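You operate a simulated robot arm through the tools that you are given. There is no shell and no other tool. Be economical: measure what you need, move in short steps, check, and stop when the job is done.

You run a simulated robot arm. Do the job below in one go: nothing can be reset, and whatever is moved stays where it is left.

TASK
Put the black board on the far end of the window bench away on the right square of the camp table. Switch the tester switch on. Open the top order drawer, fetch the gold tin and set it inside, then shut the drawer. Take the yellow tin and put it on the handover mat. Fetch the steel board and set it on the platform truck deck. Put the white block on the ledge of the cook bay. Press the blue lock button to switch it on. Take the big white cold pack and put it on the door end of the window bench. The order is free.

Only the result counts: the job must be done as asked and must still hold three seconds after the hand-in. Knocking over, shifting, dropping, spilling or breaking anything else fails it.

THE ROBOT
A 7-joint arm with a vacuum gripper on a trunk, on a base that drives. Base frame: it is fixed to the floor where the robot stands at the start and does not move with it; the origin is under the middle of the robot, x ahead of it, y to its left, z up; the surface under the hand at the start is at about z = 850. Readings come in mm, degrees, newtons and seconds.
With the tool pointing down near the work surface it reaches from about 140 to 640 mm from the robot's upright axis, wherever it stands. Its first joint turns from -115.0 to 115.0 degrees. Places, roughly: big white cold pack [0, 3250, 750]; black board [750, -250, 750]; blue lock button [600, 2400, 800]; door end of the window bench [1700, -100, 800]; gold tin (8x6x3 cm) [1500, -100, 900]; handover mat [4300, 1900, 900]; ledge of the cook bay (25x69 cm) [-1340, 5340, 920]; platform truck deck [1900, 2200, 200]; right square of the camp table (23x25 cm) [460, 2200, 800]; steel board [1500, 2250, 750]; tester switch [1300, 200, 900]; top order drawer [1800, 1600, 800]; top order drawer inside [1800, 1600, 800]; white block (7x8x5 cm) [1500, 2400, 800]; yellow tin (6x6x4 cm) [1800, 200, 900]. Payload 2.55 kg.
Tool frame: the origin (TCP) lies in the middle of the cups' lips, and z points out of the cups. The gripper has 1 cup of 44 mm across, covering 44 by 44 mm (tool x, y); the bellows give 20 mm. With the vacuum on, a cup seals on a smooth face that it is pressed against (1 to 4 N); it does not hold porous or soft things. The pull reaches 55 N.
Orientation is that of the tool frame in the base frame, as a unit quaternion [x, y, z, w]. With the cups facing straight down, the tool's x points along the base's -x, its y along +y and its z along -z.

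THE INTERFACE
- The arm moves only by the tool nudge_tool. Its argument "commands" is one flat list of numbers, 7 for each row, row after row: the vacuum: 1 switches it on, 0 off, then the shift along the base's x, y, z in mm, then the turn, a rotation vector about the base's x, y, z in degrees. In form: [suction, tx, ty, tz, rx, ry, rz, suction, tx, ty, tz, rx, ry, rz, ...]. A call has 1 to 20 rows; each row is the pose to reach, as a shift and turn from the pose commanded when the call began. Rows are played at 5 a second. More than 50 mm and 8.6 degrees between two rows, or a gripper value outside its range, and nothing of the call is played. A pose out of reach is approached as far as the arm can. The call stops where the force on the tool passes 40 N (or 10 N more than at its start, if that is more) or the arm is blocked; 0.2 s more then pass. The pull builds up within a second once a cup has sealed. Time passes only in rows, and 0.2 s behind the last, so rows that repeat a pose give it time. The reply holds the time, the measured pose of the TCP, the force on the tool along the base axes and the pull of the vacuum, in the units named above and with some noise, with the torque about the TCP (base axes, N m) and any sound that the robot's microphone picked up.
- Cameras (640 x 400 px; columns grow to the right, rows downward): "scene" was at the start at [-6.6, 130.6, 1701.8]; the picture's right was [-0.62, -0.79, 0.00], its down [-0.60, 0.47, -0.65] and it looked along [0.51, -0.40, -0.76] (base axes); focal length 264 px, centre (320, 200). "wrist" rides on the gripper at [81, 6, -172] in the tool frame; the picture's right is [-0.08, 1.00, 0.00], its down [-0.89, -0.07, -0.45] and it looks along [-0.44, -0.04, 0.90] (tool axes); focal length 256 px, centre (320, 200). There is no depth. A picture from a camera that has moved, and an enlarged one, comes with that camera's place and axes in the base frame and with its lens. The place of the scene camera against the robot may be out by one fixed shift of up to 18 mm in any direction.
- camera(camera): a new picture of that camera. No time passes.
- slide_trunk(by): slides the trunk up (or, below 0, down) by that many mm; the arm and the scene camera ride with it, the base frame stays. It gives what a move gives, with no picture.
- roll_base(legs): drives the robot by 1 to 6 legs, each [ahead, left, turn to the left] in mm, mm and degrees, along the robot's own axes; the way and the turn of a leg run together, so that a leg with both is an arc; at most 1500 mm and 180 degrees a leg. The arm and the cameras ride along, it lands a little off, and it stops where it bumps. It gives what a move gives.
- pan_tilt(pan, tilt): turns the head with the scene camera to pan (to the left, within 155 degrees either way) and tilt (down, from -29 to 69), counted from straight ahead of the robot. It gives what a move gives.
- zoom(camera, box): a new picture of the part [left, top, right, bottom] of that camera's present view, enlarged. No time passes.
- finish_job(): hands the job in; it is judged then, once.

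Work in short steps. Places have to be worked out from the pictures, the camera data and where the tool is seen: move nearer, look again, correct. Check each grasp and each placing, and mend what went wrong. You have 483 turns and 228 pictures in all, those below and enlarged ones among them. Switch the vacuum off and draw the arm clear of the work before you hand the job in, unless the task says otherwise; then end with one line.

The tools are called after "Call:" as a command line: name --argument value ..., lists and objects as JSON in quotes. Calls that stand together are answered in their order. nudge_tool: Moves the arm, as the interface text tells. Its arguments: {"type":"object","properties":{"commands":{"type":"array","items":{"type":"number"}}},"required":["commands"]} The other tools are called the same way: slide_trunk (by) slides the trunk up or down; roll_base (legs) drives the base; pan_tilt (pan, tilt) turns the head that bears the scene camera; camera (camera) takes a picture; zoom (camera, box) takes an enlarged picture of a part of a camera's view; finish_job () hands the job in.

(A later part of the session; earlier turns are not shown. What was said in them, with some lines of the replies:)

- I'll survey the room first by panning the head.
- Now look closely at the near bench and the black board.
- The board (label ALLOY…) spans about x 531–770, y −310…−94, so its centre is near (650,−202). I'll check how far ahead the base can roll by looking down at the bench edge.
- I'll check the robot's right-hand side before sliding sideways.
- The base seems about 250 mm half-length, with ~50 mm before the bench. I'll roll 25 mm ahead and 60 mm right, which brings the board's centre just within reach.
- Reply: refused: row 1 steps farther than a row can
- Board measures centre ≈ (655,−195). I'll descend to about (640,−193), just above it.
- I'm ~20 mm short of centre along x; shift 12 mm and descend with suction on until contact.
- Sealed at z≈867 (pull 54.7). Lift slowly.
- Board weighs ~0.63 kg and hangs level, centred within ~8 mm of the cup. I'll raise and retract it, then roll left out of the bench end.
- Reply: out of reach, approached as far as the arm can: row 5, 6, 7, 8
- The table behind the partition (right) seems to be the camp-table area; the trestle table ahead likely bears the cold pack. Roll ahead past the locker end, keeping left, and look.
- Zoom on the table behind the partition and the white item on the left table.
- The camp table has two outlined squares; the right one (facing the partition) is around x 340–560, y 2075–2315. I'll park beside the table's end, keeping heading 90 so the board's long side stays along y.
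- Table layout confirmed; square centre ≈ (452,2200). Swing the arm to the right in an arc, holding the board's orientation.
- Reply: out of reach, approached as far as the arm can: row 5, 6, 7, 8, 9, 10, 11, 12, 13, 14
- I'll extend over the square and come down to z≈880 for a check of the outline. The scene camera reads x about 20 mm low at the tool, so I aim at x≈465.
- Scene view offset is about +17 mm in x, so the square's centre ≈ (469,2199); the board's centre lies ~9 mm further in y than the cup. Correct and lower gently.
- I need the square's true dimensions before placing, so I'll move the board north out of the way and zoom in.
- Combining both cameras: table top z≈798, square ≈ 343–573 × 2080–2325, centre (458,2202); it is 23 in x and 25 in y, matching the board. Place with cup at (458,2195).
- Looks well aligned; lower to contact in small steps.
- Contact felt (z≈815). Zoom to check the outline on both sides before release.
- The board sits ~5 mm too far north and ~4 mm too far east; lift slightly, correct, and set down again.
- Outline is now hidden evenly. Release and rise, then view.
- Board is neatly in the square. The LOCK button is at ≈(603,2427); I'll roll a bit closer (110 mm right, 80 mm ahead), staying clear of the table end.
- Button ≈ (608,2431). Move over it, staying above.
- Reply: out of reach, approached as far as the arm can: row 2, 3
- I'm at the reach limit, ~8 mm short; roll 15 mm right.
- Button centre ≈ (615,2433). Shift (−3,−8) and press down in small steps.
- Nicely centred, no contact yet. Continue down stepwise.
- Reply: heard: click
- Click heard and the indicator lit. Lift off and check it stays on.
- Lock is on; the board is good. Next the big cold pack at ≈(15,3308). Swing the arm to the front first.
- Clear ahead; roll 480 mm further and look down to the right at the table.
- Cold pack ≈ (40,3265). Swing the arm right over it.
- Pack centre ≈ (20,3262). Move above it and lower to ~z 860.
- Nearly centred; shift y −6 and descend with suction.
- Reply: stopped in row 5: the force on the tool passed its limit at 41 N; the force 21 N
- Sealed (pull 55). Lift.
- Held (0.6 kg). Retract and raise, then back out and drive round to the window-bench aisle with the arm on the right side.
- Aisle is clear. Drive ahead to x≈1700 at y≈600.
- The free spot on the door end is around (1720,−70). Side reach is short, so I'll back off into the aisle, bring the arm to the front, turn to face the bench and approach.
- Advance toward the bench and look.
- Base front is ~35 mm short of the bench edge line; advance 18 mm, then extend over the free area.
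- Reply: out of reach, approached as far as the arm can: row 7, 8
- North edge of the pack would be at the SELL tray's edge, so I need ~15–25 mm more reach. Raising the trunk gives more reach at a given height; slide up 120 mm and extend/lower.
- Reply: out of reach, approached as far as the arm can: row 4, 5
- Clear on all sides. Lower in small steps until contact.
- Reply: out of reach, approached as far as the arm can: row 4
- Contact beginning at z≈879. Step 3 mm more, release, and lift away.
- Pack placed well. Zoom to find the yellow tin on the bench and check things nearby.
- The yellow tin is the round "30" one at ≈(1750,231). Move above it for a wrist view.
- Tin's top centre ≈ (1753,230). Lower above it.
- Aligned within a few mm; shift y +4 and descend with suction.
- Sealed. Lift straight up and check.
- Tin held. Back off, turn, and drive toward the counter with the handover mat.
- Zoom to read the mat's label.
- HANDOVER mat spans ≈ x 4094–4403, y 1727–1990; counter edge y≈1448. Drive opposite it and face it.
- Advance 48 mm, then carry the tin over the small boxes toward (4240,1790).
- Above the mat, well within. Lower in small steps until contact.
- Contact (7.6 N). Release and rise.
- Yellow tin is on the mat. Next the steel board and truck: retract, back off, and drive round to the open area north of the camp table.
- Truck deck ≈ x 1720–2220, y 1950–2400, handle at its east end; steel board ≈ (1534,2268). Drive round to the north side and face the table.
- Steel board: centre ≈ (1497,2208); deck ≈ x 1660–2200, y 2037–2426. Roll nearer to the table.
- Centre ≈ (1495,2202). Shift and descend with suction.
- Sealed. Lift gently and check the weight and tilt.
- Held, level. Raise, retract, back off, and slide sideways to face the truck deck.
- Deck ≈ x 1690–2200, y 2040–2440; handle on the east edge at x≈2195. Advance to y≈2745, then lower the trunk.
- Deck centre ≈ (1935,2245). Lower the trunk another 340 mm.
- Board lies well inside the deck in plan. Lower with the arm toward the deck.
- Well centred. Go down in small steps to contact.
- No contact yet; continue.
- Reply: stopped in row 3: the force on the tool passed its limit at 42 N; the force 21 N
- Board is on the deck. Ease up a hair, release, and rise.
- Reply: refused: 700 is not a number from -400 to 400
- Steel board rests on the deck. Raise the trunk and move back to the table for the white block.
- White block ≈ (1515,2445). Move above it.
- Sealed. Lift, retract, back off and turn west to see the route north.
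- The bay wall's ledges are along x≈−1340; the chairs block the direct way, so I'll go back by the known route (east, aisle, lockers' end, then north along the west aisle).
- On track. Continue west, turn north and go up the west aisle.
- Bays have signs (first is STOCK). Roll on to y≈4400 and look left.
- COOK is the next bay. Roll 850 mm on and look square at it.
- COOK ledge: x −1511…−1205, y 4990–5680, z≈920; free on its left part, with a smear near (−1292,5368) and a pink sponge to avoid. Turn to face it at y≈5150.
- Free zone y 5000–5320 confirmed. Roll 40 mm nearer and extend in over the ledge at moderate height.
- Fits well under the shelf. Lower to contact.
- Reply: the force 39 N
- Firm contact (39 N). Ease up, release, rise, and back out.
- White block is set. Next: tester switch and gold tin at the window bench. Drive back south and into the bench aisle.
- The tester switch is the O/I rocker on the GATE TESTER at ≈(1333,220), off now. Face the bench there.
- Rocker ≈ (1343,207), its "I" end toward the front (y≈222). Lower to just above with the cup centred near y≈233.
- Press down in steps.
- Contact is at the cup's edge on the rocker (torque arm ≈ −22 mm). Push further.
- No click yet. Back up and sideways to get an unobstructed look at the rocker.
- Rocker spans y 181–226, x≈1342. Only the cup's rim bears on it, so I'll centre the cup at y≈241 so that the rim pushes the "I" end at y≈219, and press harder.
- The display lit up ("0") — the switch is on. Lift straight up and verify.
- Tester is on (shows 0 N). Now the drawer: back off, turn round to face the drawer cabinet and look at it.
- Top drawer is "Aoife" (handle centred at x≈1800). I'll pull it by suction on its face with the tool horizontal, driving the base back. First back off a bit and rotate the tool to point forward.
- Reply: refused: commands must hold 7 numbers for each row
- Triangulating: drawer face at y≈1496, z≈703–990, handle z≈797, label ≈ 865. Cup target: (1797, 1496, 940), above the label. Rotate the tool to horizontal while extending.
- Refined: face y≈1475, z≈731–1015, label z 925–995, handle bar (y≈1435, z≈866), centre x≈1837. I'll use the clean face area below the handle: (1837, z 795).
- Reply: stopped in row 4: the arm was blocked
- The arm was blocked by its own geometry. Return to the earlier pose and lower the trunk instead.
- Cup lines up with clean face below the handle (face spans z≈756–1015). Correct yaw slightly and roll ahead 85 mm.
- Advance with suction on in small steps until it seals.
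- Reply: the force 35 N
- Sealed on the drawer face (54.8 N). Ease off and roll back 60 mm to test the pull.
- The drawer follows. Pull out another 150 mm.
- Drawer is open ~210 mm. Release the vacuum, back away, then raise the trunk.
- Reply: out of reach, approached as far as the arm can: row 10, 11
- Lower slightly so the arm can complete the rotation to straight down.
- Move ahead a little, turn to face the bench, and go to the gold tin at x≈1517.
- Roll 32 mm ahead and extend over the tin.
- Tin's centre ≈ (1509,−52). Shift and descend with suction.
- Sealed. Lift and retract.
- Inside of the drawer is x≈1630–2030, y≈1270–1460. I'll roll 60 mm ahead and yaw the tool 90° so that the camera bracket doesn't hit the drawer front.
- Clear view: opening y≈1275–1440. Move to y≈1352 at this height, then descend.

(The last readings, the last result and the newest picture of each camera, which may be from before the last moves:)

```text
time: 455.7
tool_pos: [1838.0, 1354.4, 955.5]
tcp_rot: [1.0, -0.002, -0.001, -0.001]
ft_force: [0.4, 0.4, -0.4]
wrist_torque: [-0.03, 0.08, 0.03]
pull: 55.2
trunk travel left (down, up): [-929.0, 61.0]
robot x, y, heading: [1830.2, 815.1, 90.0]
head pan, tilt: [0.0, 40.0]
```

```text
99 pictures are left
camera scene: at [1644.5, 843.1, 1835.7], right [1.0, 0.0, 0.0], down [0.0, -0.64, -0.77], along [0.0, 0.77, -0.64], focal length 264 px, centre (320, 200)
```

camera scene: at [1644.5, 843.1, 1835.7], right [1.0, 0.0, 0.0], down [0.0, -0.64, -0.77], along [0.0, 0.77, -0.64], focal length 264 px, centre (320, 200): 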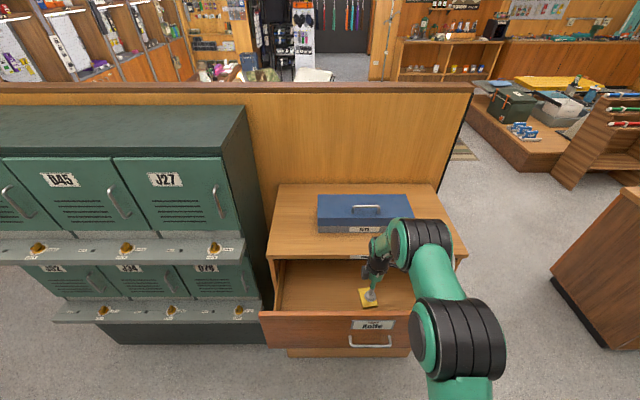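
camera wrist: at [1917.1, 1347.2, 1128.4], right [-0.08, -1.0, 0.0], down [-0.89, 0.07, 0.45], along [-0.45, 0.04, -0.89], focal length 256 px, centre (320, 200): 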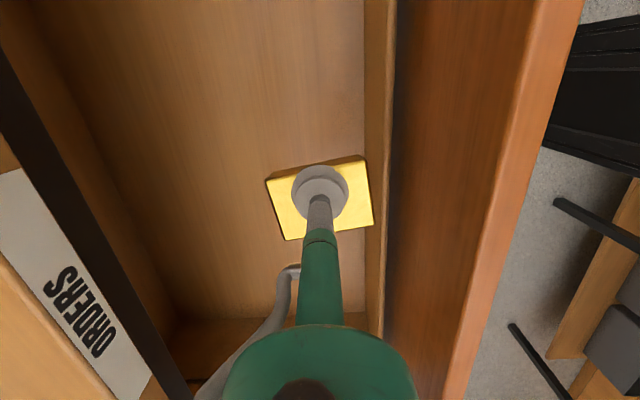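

Shift 10 mm inward and continue down step by step.

Call:
nudge_tool --commands '[1, 0, 10, -15, 0, 0, 0, 1, 0, 10, -30, 0, 0, 0, 1, 0, 10, -45, 0, 0, 0, 1, 0, 10, -60, 0, 0, 0, 1, 0, 10, -60, 0, 0, 0]'

Call:
camera --camera "wrist"

```text
time: 456.9
tool_pos: [1838.2, 1362.6, 894.4]
tcp_rot: [1.0, -0.002, -0.001, -0.001]
ft_force: [-0.3, 0.6, -0.1]
wrist_torque: [0.02, 0.05, 0.01]
pull: 55.2
trunk travel left (down, up): [-929.0, 61.0]
robot x, y, heading: [1829.5, 816.4, 89.8]
head pan, tilt: [0.0, 40.0]
```

```text
98 pictures are left
camera wrist: at [1917.5, 1356.3, 1067.7], right [-0.08, -1.0, 0.0], down [-0.89, 0.07, 0.45], along [-0.45, 0.04, -0.89], focal length 256 px, centre (320, 200)
```

wrist: 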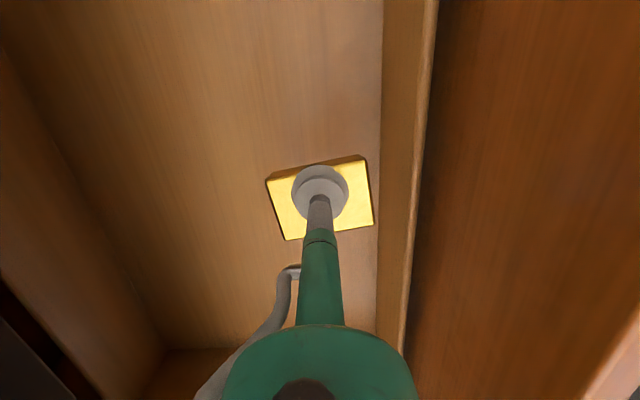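

Floor estimated near z≈760–790. Continue down.

Call:
nudge_tool --commands '[1, 0, 0, -15, 0, 0, 0, 1, 0, 0, -30, 0, 0, 0, 1, 0, 0, -42, 0, 0, 0, 1, 0, 0, -50, 0, 0, 0]'

Call:
camera --camera "wrist"

```text
time: 457.9
tool_pos: [1837.7, 1362.8, 845.1]
tcp_rot: [1.0, -0.002, -0.001, -0.001]
ft_force: [0.5, -0.7, -0.3]
wrist_torque: [-0.01, 0.08, 0.0]
pull: 54.5
trunk travel left (down, up): [-929.0, 61.0]
robot x, y, heading: [1827.0, 817.7, 89.6]
head pan, tilt: [0.0, 40.0]
```

```text
97 pictures are left
camera wrist: at [1917.5, 1356.1, 1018.2], right [-0.08, -1.0, 0.0], down [-0.89, 0.07, 0.45], along [-0.45, 0.04, -0.89], focal length 256 px, centre (320, 200)
```

wrist: 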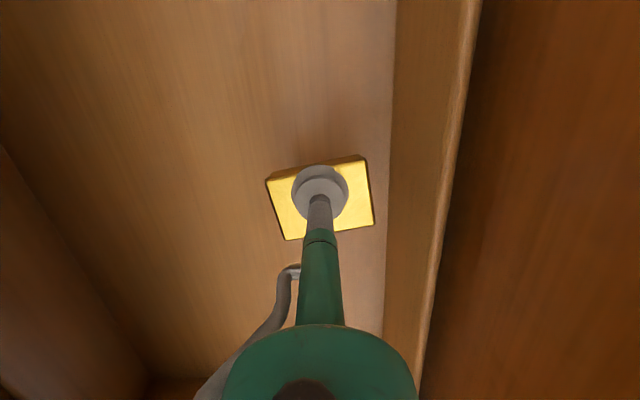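

Call:
nudge_tool --commands '[1, 0, 0, -12, 0, 0, 0, 1, 0, 0, -22, 0, 0, 0, 1, 0, 0, -30, 0, 0, 0, 1, 0, 0, -34, 0, 0, 0]'

```text
time: 458.9
tool_pos: [1838.8, 1363.5, 809.9]
tcp_rot: [1.0, -0.001, -0.002, -0.001]
ft_force: [-0.1, 0.1, -0.7]
wrist_torque: [-0.02, 0.04, 0.01]
pull: 55.0
trunk travel left (down, up): [-929.0, 61.0]
robot x, y, heading: [1827.0, 813.8, 89.8]
head pan, tilt: [0.0, 40.0]
```

Call:
nudge_tool --commands '[1, 0, 0, -4, 0, 0, 0, 1, 0, 0, -8, 0, 0, 0, 1, 0, 0, -11, 0, 0, 0, 1, 0, 0, -13, 0, 0, 0]'

```text
time: 459.9
tool_pos: [1838.0, 1363.7, 797.5]
tcp_rot: [1.0, -0.002, 0.0, -0.001]
ft_force: [0.5, 0.1, -0.3]
wrist_torque: [0.03, 0.07, -0.01]
pull: 55.2
trunk travel left (down, up): [-929.0, 61.0]
robot x, y, heading: [1831.0, 817.4, 89.7]
head pan, tilt: [0.0, 40.0]
```

Call:
nudge_tool --commands '[1, 0, 0, -4, 0, 0, 0, 1, 0, 0, -7, 0, 0, 0, 1, 0, 0, -10, 0, 0, 0, 1, 0, 0, -12, 0, 0, 0]'

Call:
camera --camera "wrist"

```text
time: 460.9
tool_pos: [1839.2, 1368.0, 790.4]
tcp_rot: [1.0, -0.002, 0.0, -0.008]
ft_force: [-1.9, 1.4, 27.3]
wrist_torque: [-0.55, 0.26, -0.01]
pull: 54.9
trunk travel left (down, up): [-929.0, 61.0]
robot x, y, heading: [1828.9, 816.4, 89.6]
head pan, tilt: [0.0, 40.0]
```

```text
96 pictures are left
camera wrist: at [1917.5, 1358.2, 963.5], right [-0.08, -1.0, -0.01], down [-0.89, 0.07, 0.45], along [-0.45, 0.05, -0.89], focal length 256 px, centre (320, 200)
```

wrist: 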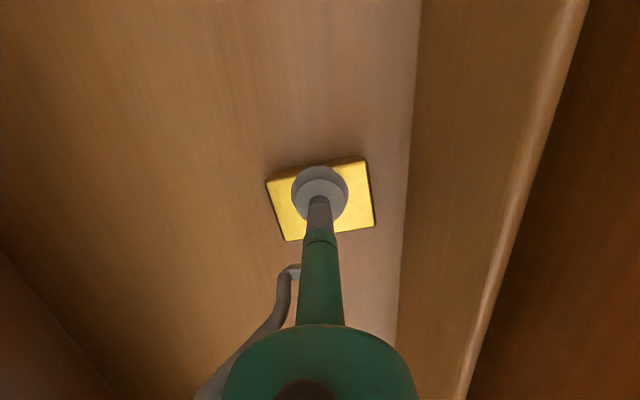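

Tin is on the drawer floor. Ease, release, and rise straight up out of the drawer.

Call:
nudge_tool --commands '[1, 0, 0, 5, 0, 0, 0, 0, 0, 0, 6, 0, 0, 0, 0, 0, 0, 6, 0, 0, 0, 0, 0, 0, 7, 0, 0, 0, 0, 0, 0, 20, 0, 0, 0, 0, 0, 0, 60, 0, 0, 0, 0, 0, 0, 105, 0, 0, 0, 0, 0, -5, 150, 0, 0, 0, 0, 0, -5, 195, 0, 0, 0, 0, 0, -5, 240, 0, 0, 0, 0, 0, -20, 280, 0, 0, 0]'

Call:
camera --camera "wrist"

```text
time: 463.3
tool_pos: [1839.9, 1342.2, 1067.1]
tcp_rot: [1.0, -0.002, -0.001, -0.001]
ft_force: [0.0, 0.2, -0.2]
wrist_torque: [0.0, -0.02, -0.02]
pull: 0.1
trunk travel left (down, up): [-929.0, 61.0]
robot x, y, heading: [1825.6, 815.2, 89.8]
head pan, tilt: [0.0, 40.0]
```

```text
95 pictures are left
camera wrist: at [1918.5, 1334.6, 1240.4], right [-0.08, -1.0, 0.0], down [-0.89, 0.07, 0.45], along [-0.45, 0.04, -0.89], focal length 256 px, centre (320, 200)
```

wrist: 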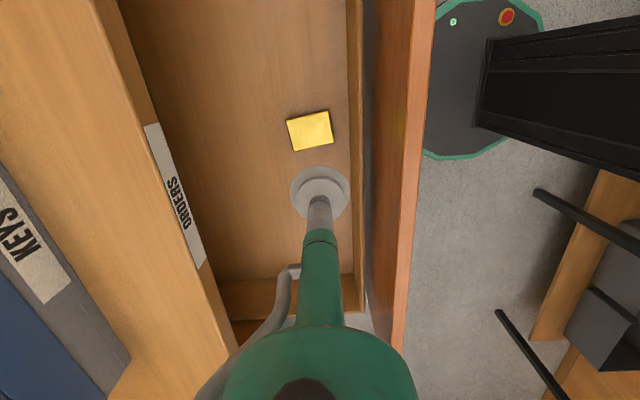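

Tin is in the drawer. Retract, yaw back, roll back, and set the tool horizontal again for pushing the drawer shut.

Call:
nudge_tool --commands '[0, 0, -40, 5, 0, 0, -8.2, 0, 0, -80, 5, 0, 0, -16.4, 0, 0, -110, 5, 0, 0, -24.6, 0, 0, -125, 5, 0, 0, -32.8, 0, 0, -130, 5, 0, 0, -41, 0, 0, -130, 5, 0, 0, -49.2, 0, 0, -130, 5, 0, 0, -57.4, 0, 0, -130, 5, 0, 0, -65.6, 0, 0, -130, 5, 0, 0, -73.8, 0, 0, -130, 5, 0, 0, -82, 0, 0, -130, 5, 0, 0, -90]'

Call:
roll_base --legs '[[-185, 0, 0.2]]'

Call:
nudge_tool --commands '[0, 0, 10, -12, 8.18, 0, 0, 0, 0, 25, -24, 16.36, 0, 0, 0, 0, 40, -36, 24.54, 0, 0, 0, 0, 55, -48, 32.7, 0, 0, 0, 0, 70, -60, 40.9, 0, 0, 0, 0, 85, -72, 49.1, 0, 0, 0, 0, 100, -84, 57.3, 0, 0, 0, 0, 115, -96, 65.4, 0, 0, 0, 0, 130, -108, 73.6, 0, 0, 0, 0, 140, -120, 81.8, 0, 0, 0, 0, 150, -130, 90, 0, 0, 0, 0, 150, -130, 90, 0, 0]'

Call:
camera --camera "scene"

```text
time: 465.7
tool_pos: [1838.4, 1215.2, 1070.5]
tcp_rot: [-0.706, 0.709, 0.0, 0.0]
ft_force: [0.4, 0.5, -0.2]
wrist_torque: [-0.04, 0.01, 0.01]
pull: 0.0
trunk travel left (down, up): [-929.0, 61.0]
robot x, y, heading: [1826.7, 817.1, 89.8]
head pan, tilt: [0.0, 40.0]
```

```text
time: 467.2
tool_pos: [1836.5, 1030.9, 1070.3]
tcp_rot: [0.707, -0.707, 0.0, -0.001]
ft_force: [-0.2, 0.1, -0.3]
wrist_torque: [0.04, 0.0, 0.0]
pull: 0.1
trunk travel left (down, up): [-929.0, 61.0]
robot x, y, heading: [1829.6, 630.8, 90.4]
head pan, tilt: [0.0, 40.0]
```

```text
time: 469.8
tool_pos: [1836.6, 1182.0, 940.5]
tcp_rot: [-0.499, 0.499, 0.501, 0.501]
ft_force: [0.5, -0.2, 0.6]
wrist_torque: [0.01, 0.03, -0.03]
pull: 0.0
out of reach, approached as far as the arm can: row 3
trunk travel left (down, up): [-929.0, 61.0]
robot x, y, heading: [1829.2, 636.4, 90.0]
head pan, tilt: [0.0, 40.0]
```

```text
94 pictures are left
camera scene: at [1644.1, 658.5, 1835.7], right [1.0, 0.0, 0.0], down [0.0, -0.64, -0.77], along [0.0, 0.77, -0.64], focal length 264 px, centre (320, 200)
```

scene: 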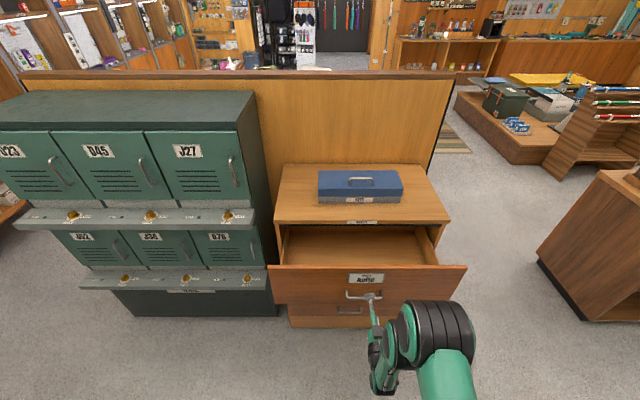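

Lower the trunk to z≈798 (below the handle), then roll forward to push the drawer.

Call:
slide_trunk --by -142

Call:
roll_base --legs '[[150, 0, 0]]'

Call:
camera --camera "wrist"

Call:
camera --camera "scene"

```text
time: 471.5
tool_pos: [1837.3, 1181.0, 798.0]
tcp_rot: [-0.499, 0.5, 0.501, 0.5]
ft_force: [-0.2, 0.2, 0.8]
wrist_torque: [0.03, 0.01, -0.01]
pull: 0.0
trunk travel left (down, up): [-787.0, 203.0]
robot x, y, heading: [1826.8, 633.1, 90.0]
head pan, tilt: [0.0, 40.0]
```

```text
time: 472.8
tool_pos: [1835.4, 1332.3, 797.6]
tcp_rot: [-0.499, 0.5, 0.5, 0.5]
ft_force: [-0.1, 0.5, 1.0]
wrist_torque: [0.02, -0.01, 0.03]
pull: 0.2
trunk travel left (down, up): [-787.0, 203.0]
robot x, y, heading: [1824.0, 785.7, 90.0]
head pan, tilt: [0.0, 40.0]
```

```text
93 pictures are left
camera wrist: at [1828.1, 1158.6, 717.3], right [-1.0, 0.0, 0.08], down [0.07, -0.45, 0.89], along [0.04, 0.89, 0.45], focal length 256 px, centre (320, 200)
```

wrist: 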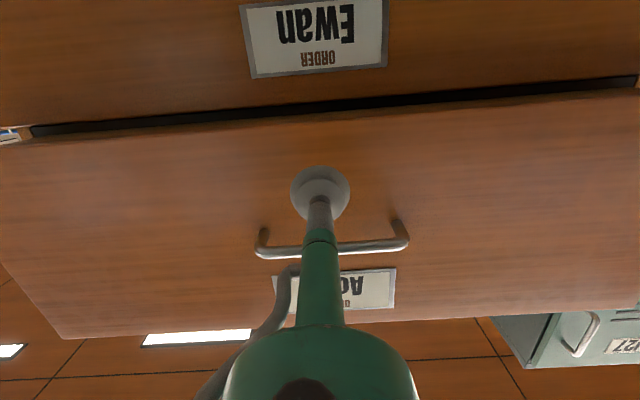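

```text
92 pictures are left
camera scene: at [1644.0, 810.2, 1693.6], right [1.0, 0.0, 0.0], down [0.0, -0.64, -0.77], along [0.0, 0.77, -0.64], focal length 264 px, centre (320, 200)
```

scene: 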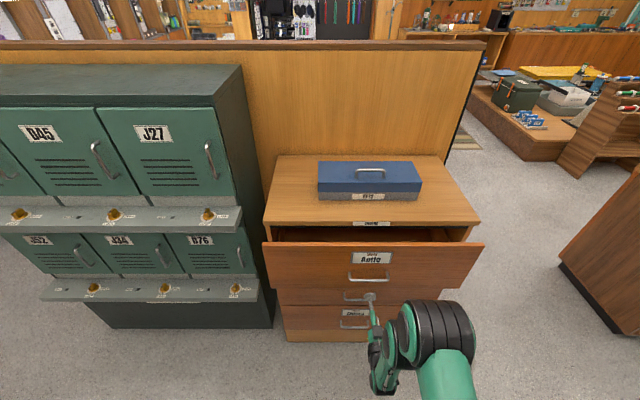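

The drawer is closing. Roll 110 mm more, then finish with the arm.

Call:
roll_base --legs '[[110, 0, 0]]'

Call:
nudge_tool --commands '[0, 0, 8, 0, 0, 0, 0, 0, 0, 16, 0, 0, 0, 0, 0, 0, 22, 0, 0, 0, 0, 0, 0, 27, 0, 0, 0, 0]'

Call:
camera --camera "wrist"

```text
time: 474.0
tool_pos: [1837.3, 1440.4, 797.3]
tcp_rot: [-0.5, 0.5, 0.5, 0.5]
ft_force: [-0.6, 0.5, -1.0]
wrist_torque: [0.05, -0.03, -0.02]
pull: 0.0
trunk travel left (down, up): [-787.0, 203.0]
robot x, y, heading: [1826.9, 892.7, 90.3]
head pan, tilt: [0.0, 40.0]
```

```text
time: 475.0
tool_pos: [1835.6, 1467.0, 798.3]
tcp_rot: [-0.499, 0.5, 0.501, 0.5]
ft_force: [0.4, -1.8, 0.3]
wrist_torque: [0.0, -0.02, -0.02]
pull: 0.0
trunk travel left (down, up): [-787.0, 203.0]
robot x, y, heading: [1827.0, 891.1, 90.1]
head pan, tilt: [0.0, 40.0]
```

```text
91 pictures are left
camera wrist: at [1828.0, 1294.5, 717.5], right [-1.0, 0.0, 0.08], down [0.07, -0.45, 0.89], along [0.04, 0.89, 0.45], focal length 256 px, centre (320, 200)
```

wrist: 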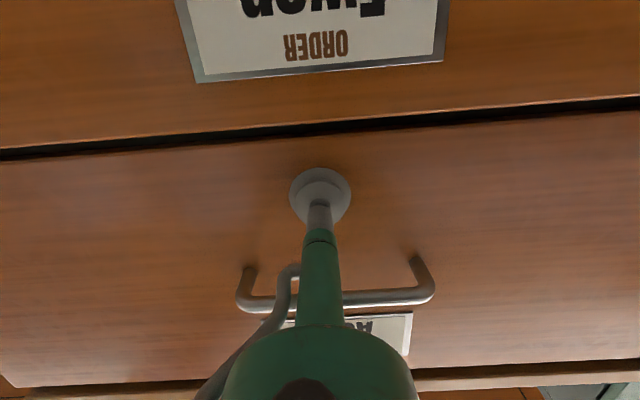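

Nearly closed; press on until resistance builds.

Call:
nudge_tool --commands '[0, 0, 5, 0, 0, 0, 0, 0, 0, 10, 0, 0, 0, 0, 0, 0, 15, 0, 0, 0, 0, 0, 0, 18, 0, 0, 0, 0, 0, 0, 20, 0, 0, 0, 0, 0, 0, 20, 0, 0, 0, 0]'

Call:
camera --camera "wrist"

```text
time: 476.4
tool_pos: [1836.1, 1482.8, 796.7]
tcp_rot: [-0.5, 0.5, 0.5, 0.5]
ft_force: [-1.1, -21.6, 3.6]
wrist_torque: [-0.18, -0.01, -0.03]
pull: 0.1
trunk travel left (down, up): [-787.0, 203.0]
robot x, y, heading: [1826.7, 890.7, 90.0]
head pan, tilt: [0.0, 40.0]
```

```text
90 pictures are left
camera wrist: at [1828.0, 1310.2, 717.7], right [-1.0, 0.0, 0.08], down [0.07, -0.45, 0.89], along [0.04, 0.9, 0.44], focal length 256 px, centre (320, 200)
```

wrist: 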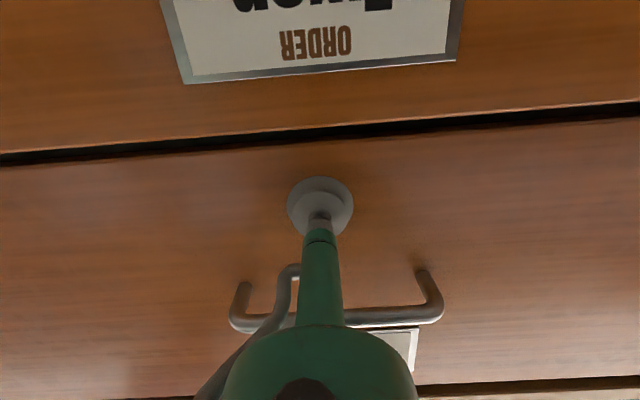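

Firm stop at 21 N: drawer closed. Back away and verify.

Call:
nudge_tool --commands '[0, 0, -15, 0, 0, 0, 0, 0, 0, -40, 0, 0, 0, 0, 0, 0, -70, 0, 0, 0, 0]'

Call:
roll_base --legs '[[-150, 0, 0]]'

Call:
slide_trunk --by 142

Call:
zoom --camera "scene" --box '[240, 140, 500, 340]'

Call:
camera --camera "wrist"

```text
time: 477.2
tool_pos: [1836.6, 1418.7, 799.7]
tcp_rot: [-0.499, 0.499, 0.501, 0.501]
ft_force: [-0.1, -0.8, 0.0]
wrist_torque: [-0.02, 0.01, 0.01]
pull: 0.0
trunk travel left (down, up): [-787.0, 203.0]
robot x, y, heading: [1828.5, 893.3, 90.0]
head pan, tilt: [0.0, 40.0]
```

```text
time: 478.6
tool_pos: [1837.3, 1264.9, 798.9]
tcp_rot: [-0.499, 0.499, 0.501, 0.5]
ft_force: [-0.1, 0.1, 0.4]
wrist_torque: [-0.01, 0.0, 0.01]
pull: 0.1
trunk travel left (down, up): [-787.0, 203.0]
robot x, y, heading: [1827.7, 741.6, 90.1]
head pan, tilt: [0.0, 40.0]
```

```text
time: 480.3
tool_pos: [1837.0, 1266.8, 941.0]
tcp_rot: [-0.499, 0.5, 0.5, 0.501]
ft_force: [0.2, -0.1, 0.5]
wrist_torque: [0.02, 0.02, 0.03]
pull: 0.0
trunk travel left (down, up): [-929.0, 61.0]
robot x, y, heading: [1828.5, 739.9, 89.9]
head pan, tilt: [0.0, 40.0]
```

```text
2.00 times, centred on (370, 240) of scene
camera zoom: at [1643.9, 767.2, 1835.6], right [1.0, 0.0, 0.0], down [0.0, -0.64, -0.77], along [0.0, 0.77, -0.64], focal length 528 px, centre (220, 120)
```

zoom: 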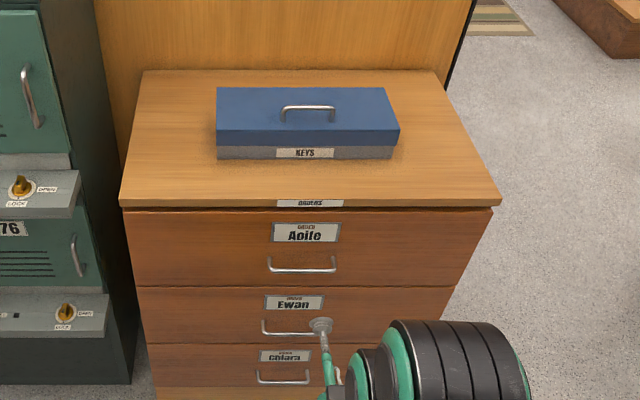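

```text
88 pictures are left
camera wrist: at [1829.0, 1093.8, 859.8], right [-1.0, 0.0, 0.08], down [0.07, -0.45, 0.89], along [0.04, 0.89, 0.45], focal length 256 px, centre (320, 200)
```

wrist: 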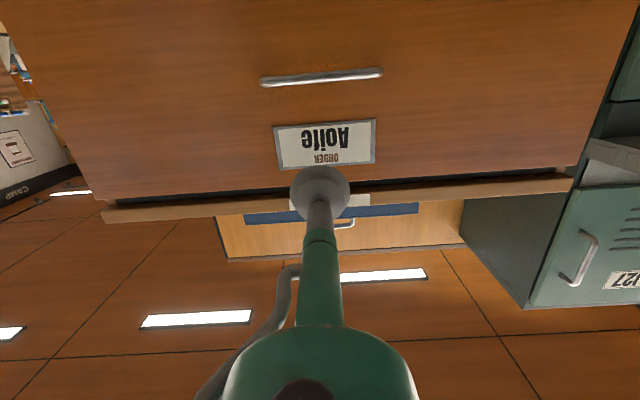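

All eight items are confirmed, the vacuum is off and the arm is clear of the work; handing in.

Call:
finish_job

```text
The job is handed in.
```

I did all eight tasks and handed the job in; the vacuum was off and the arm clear of the work.
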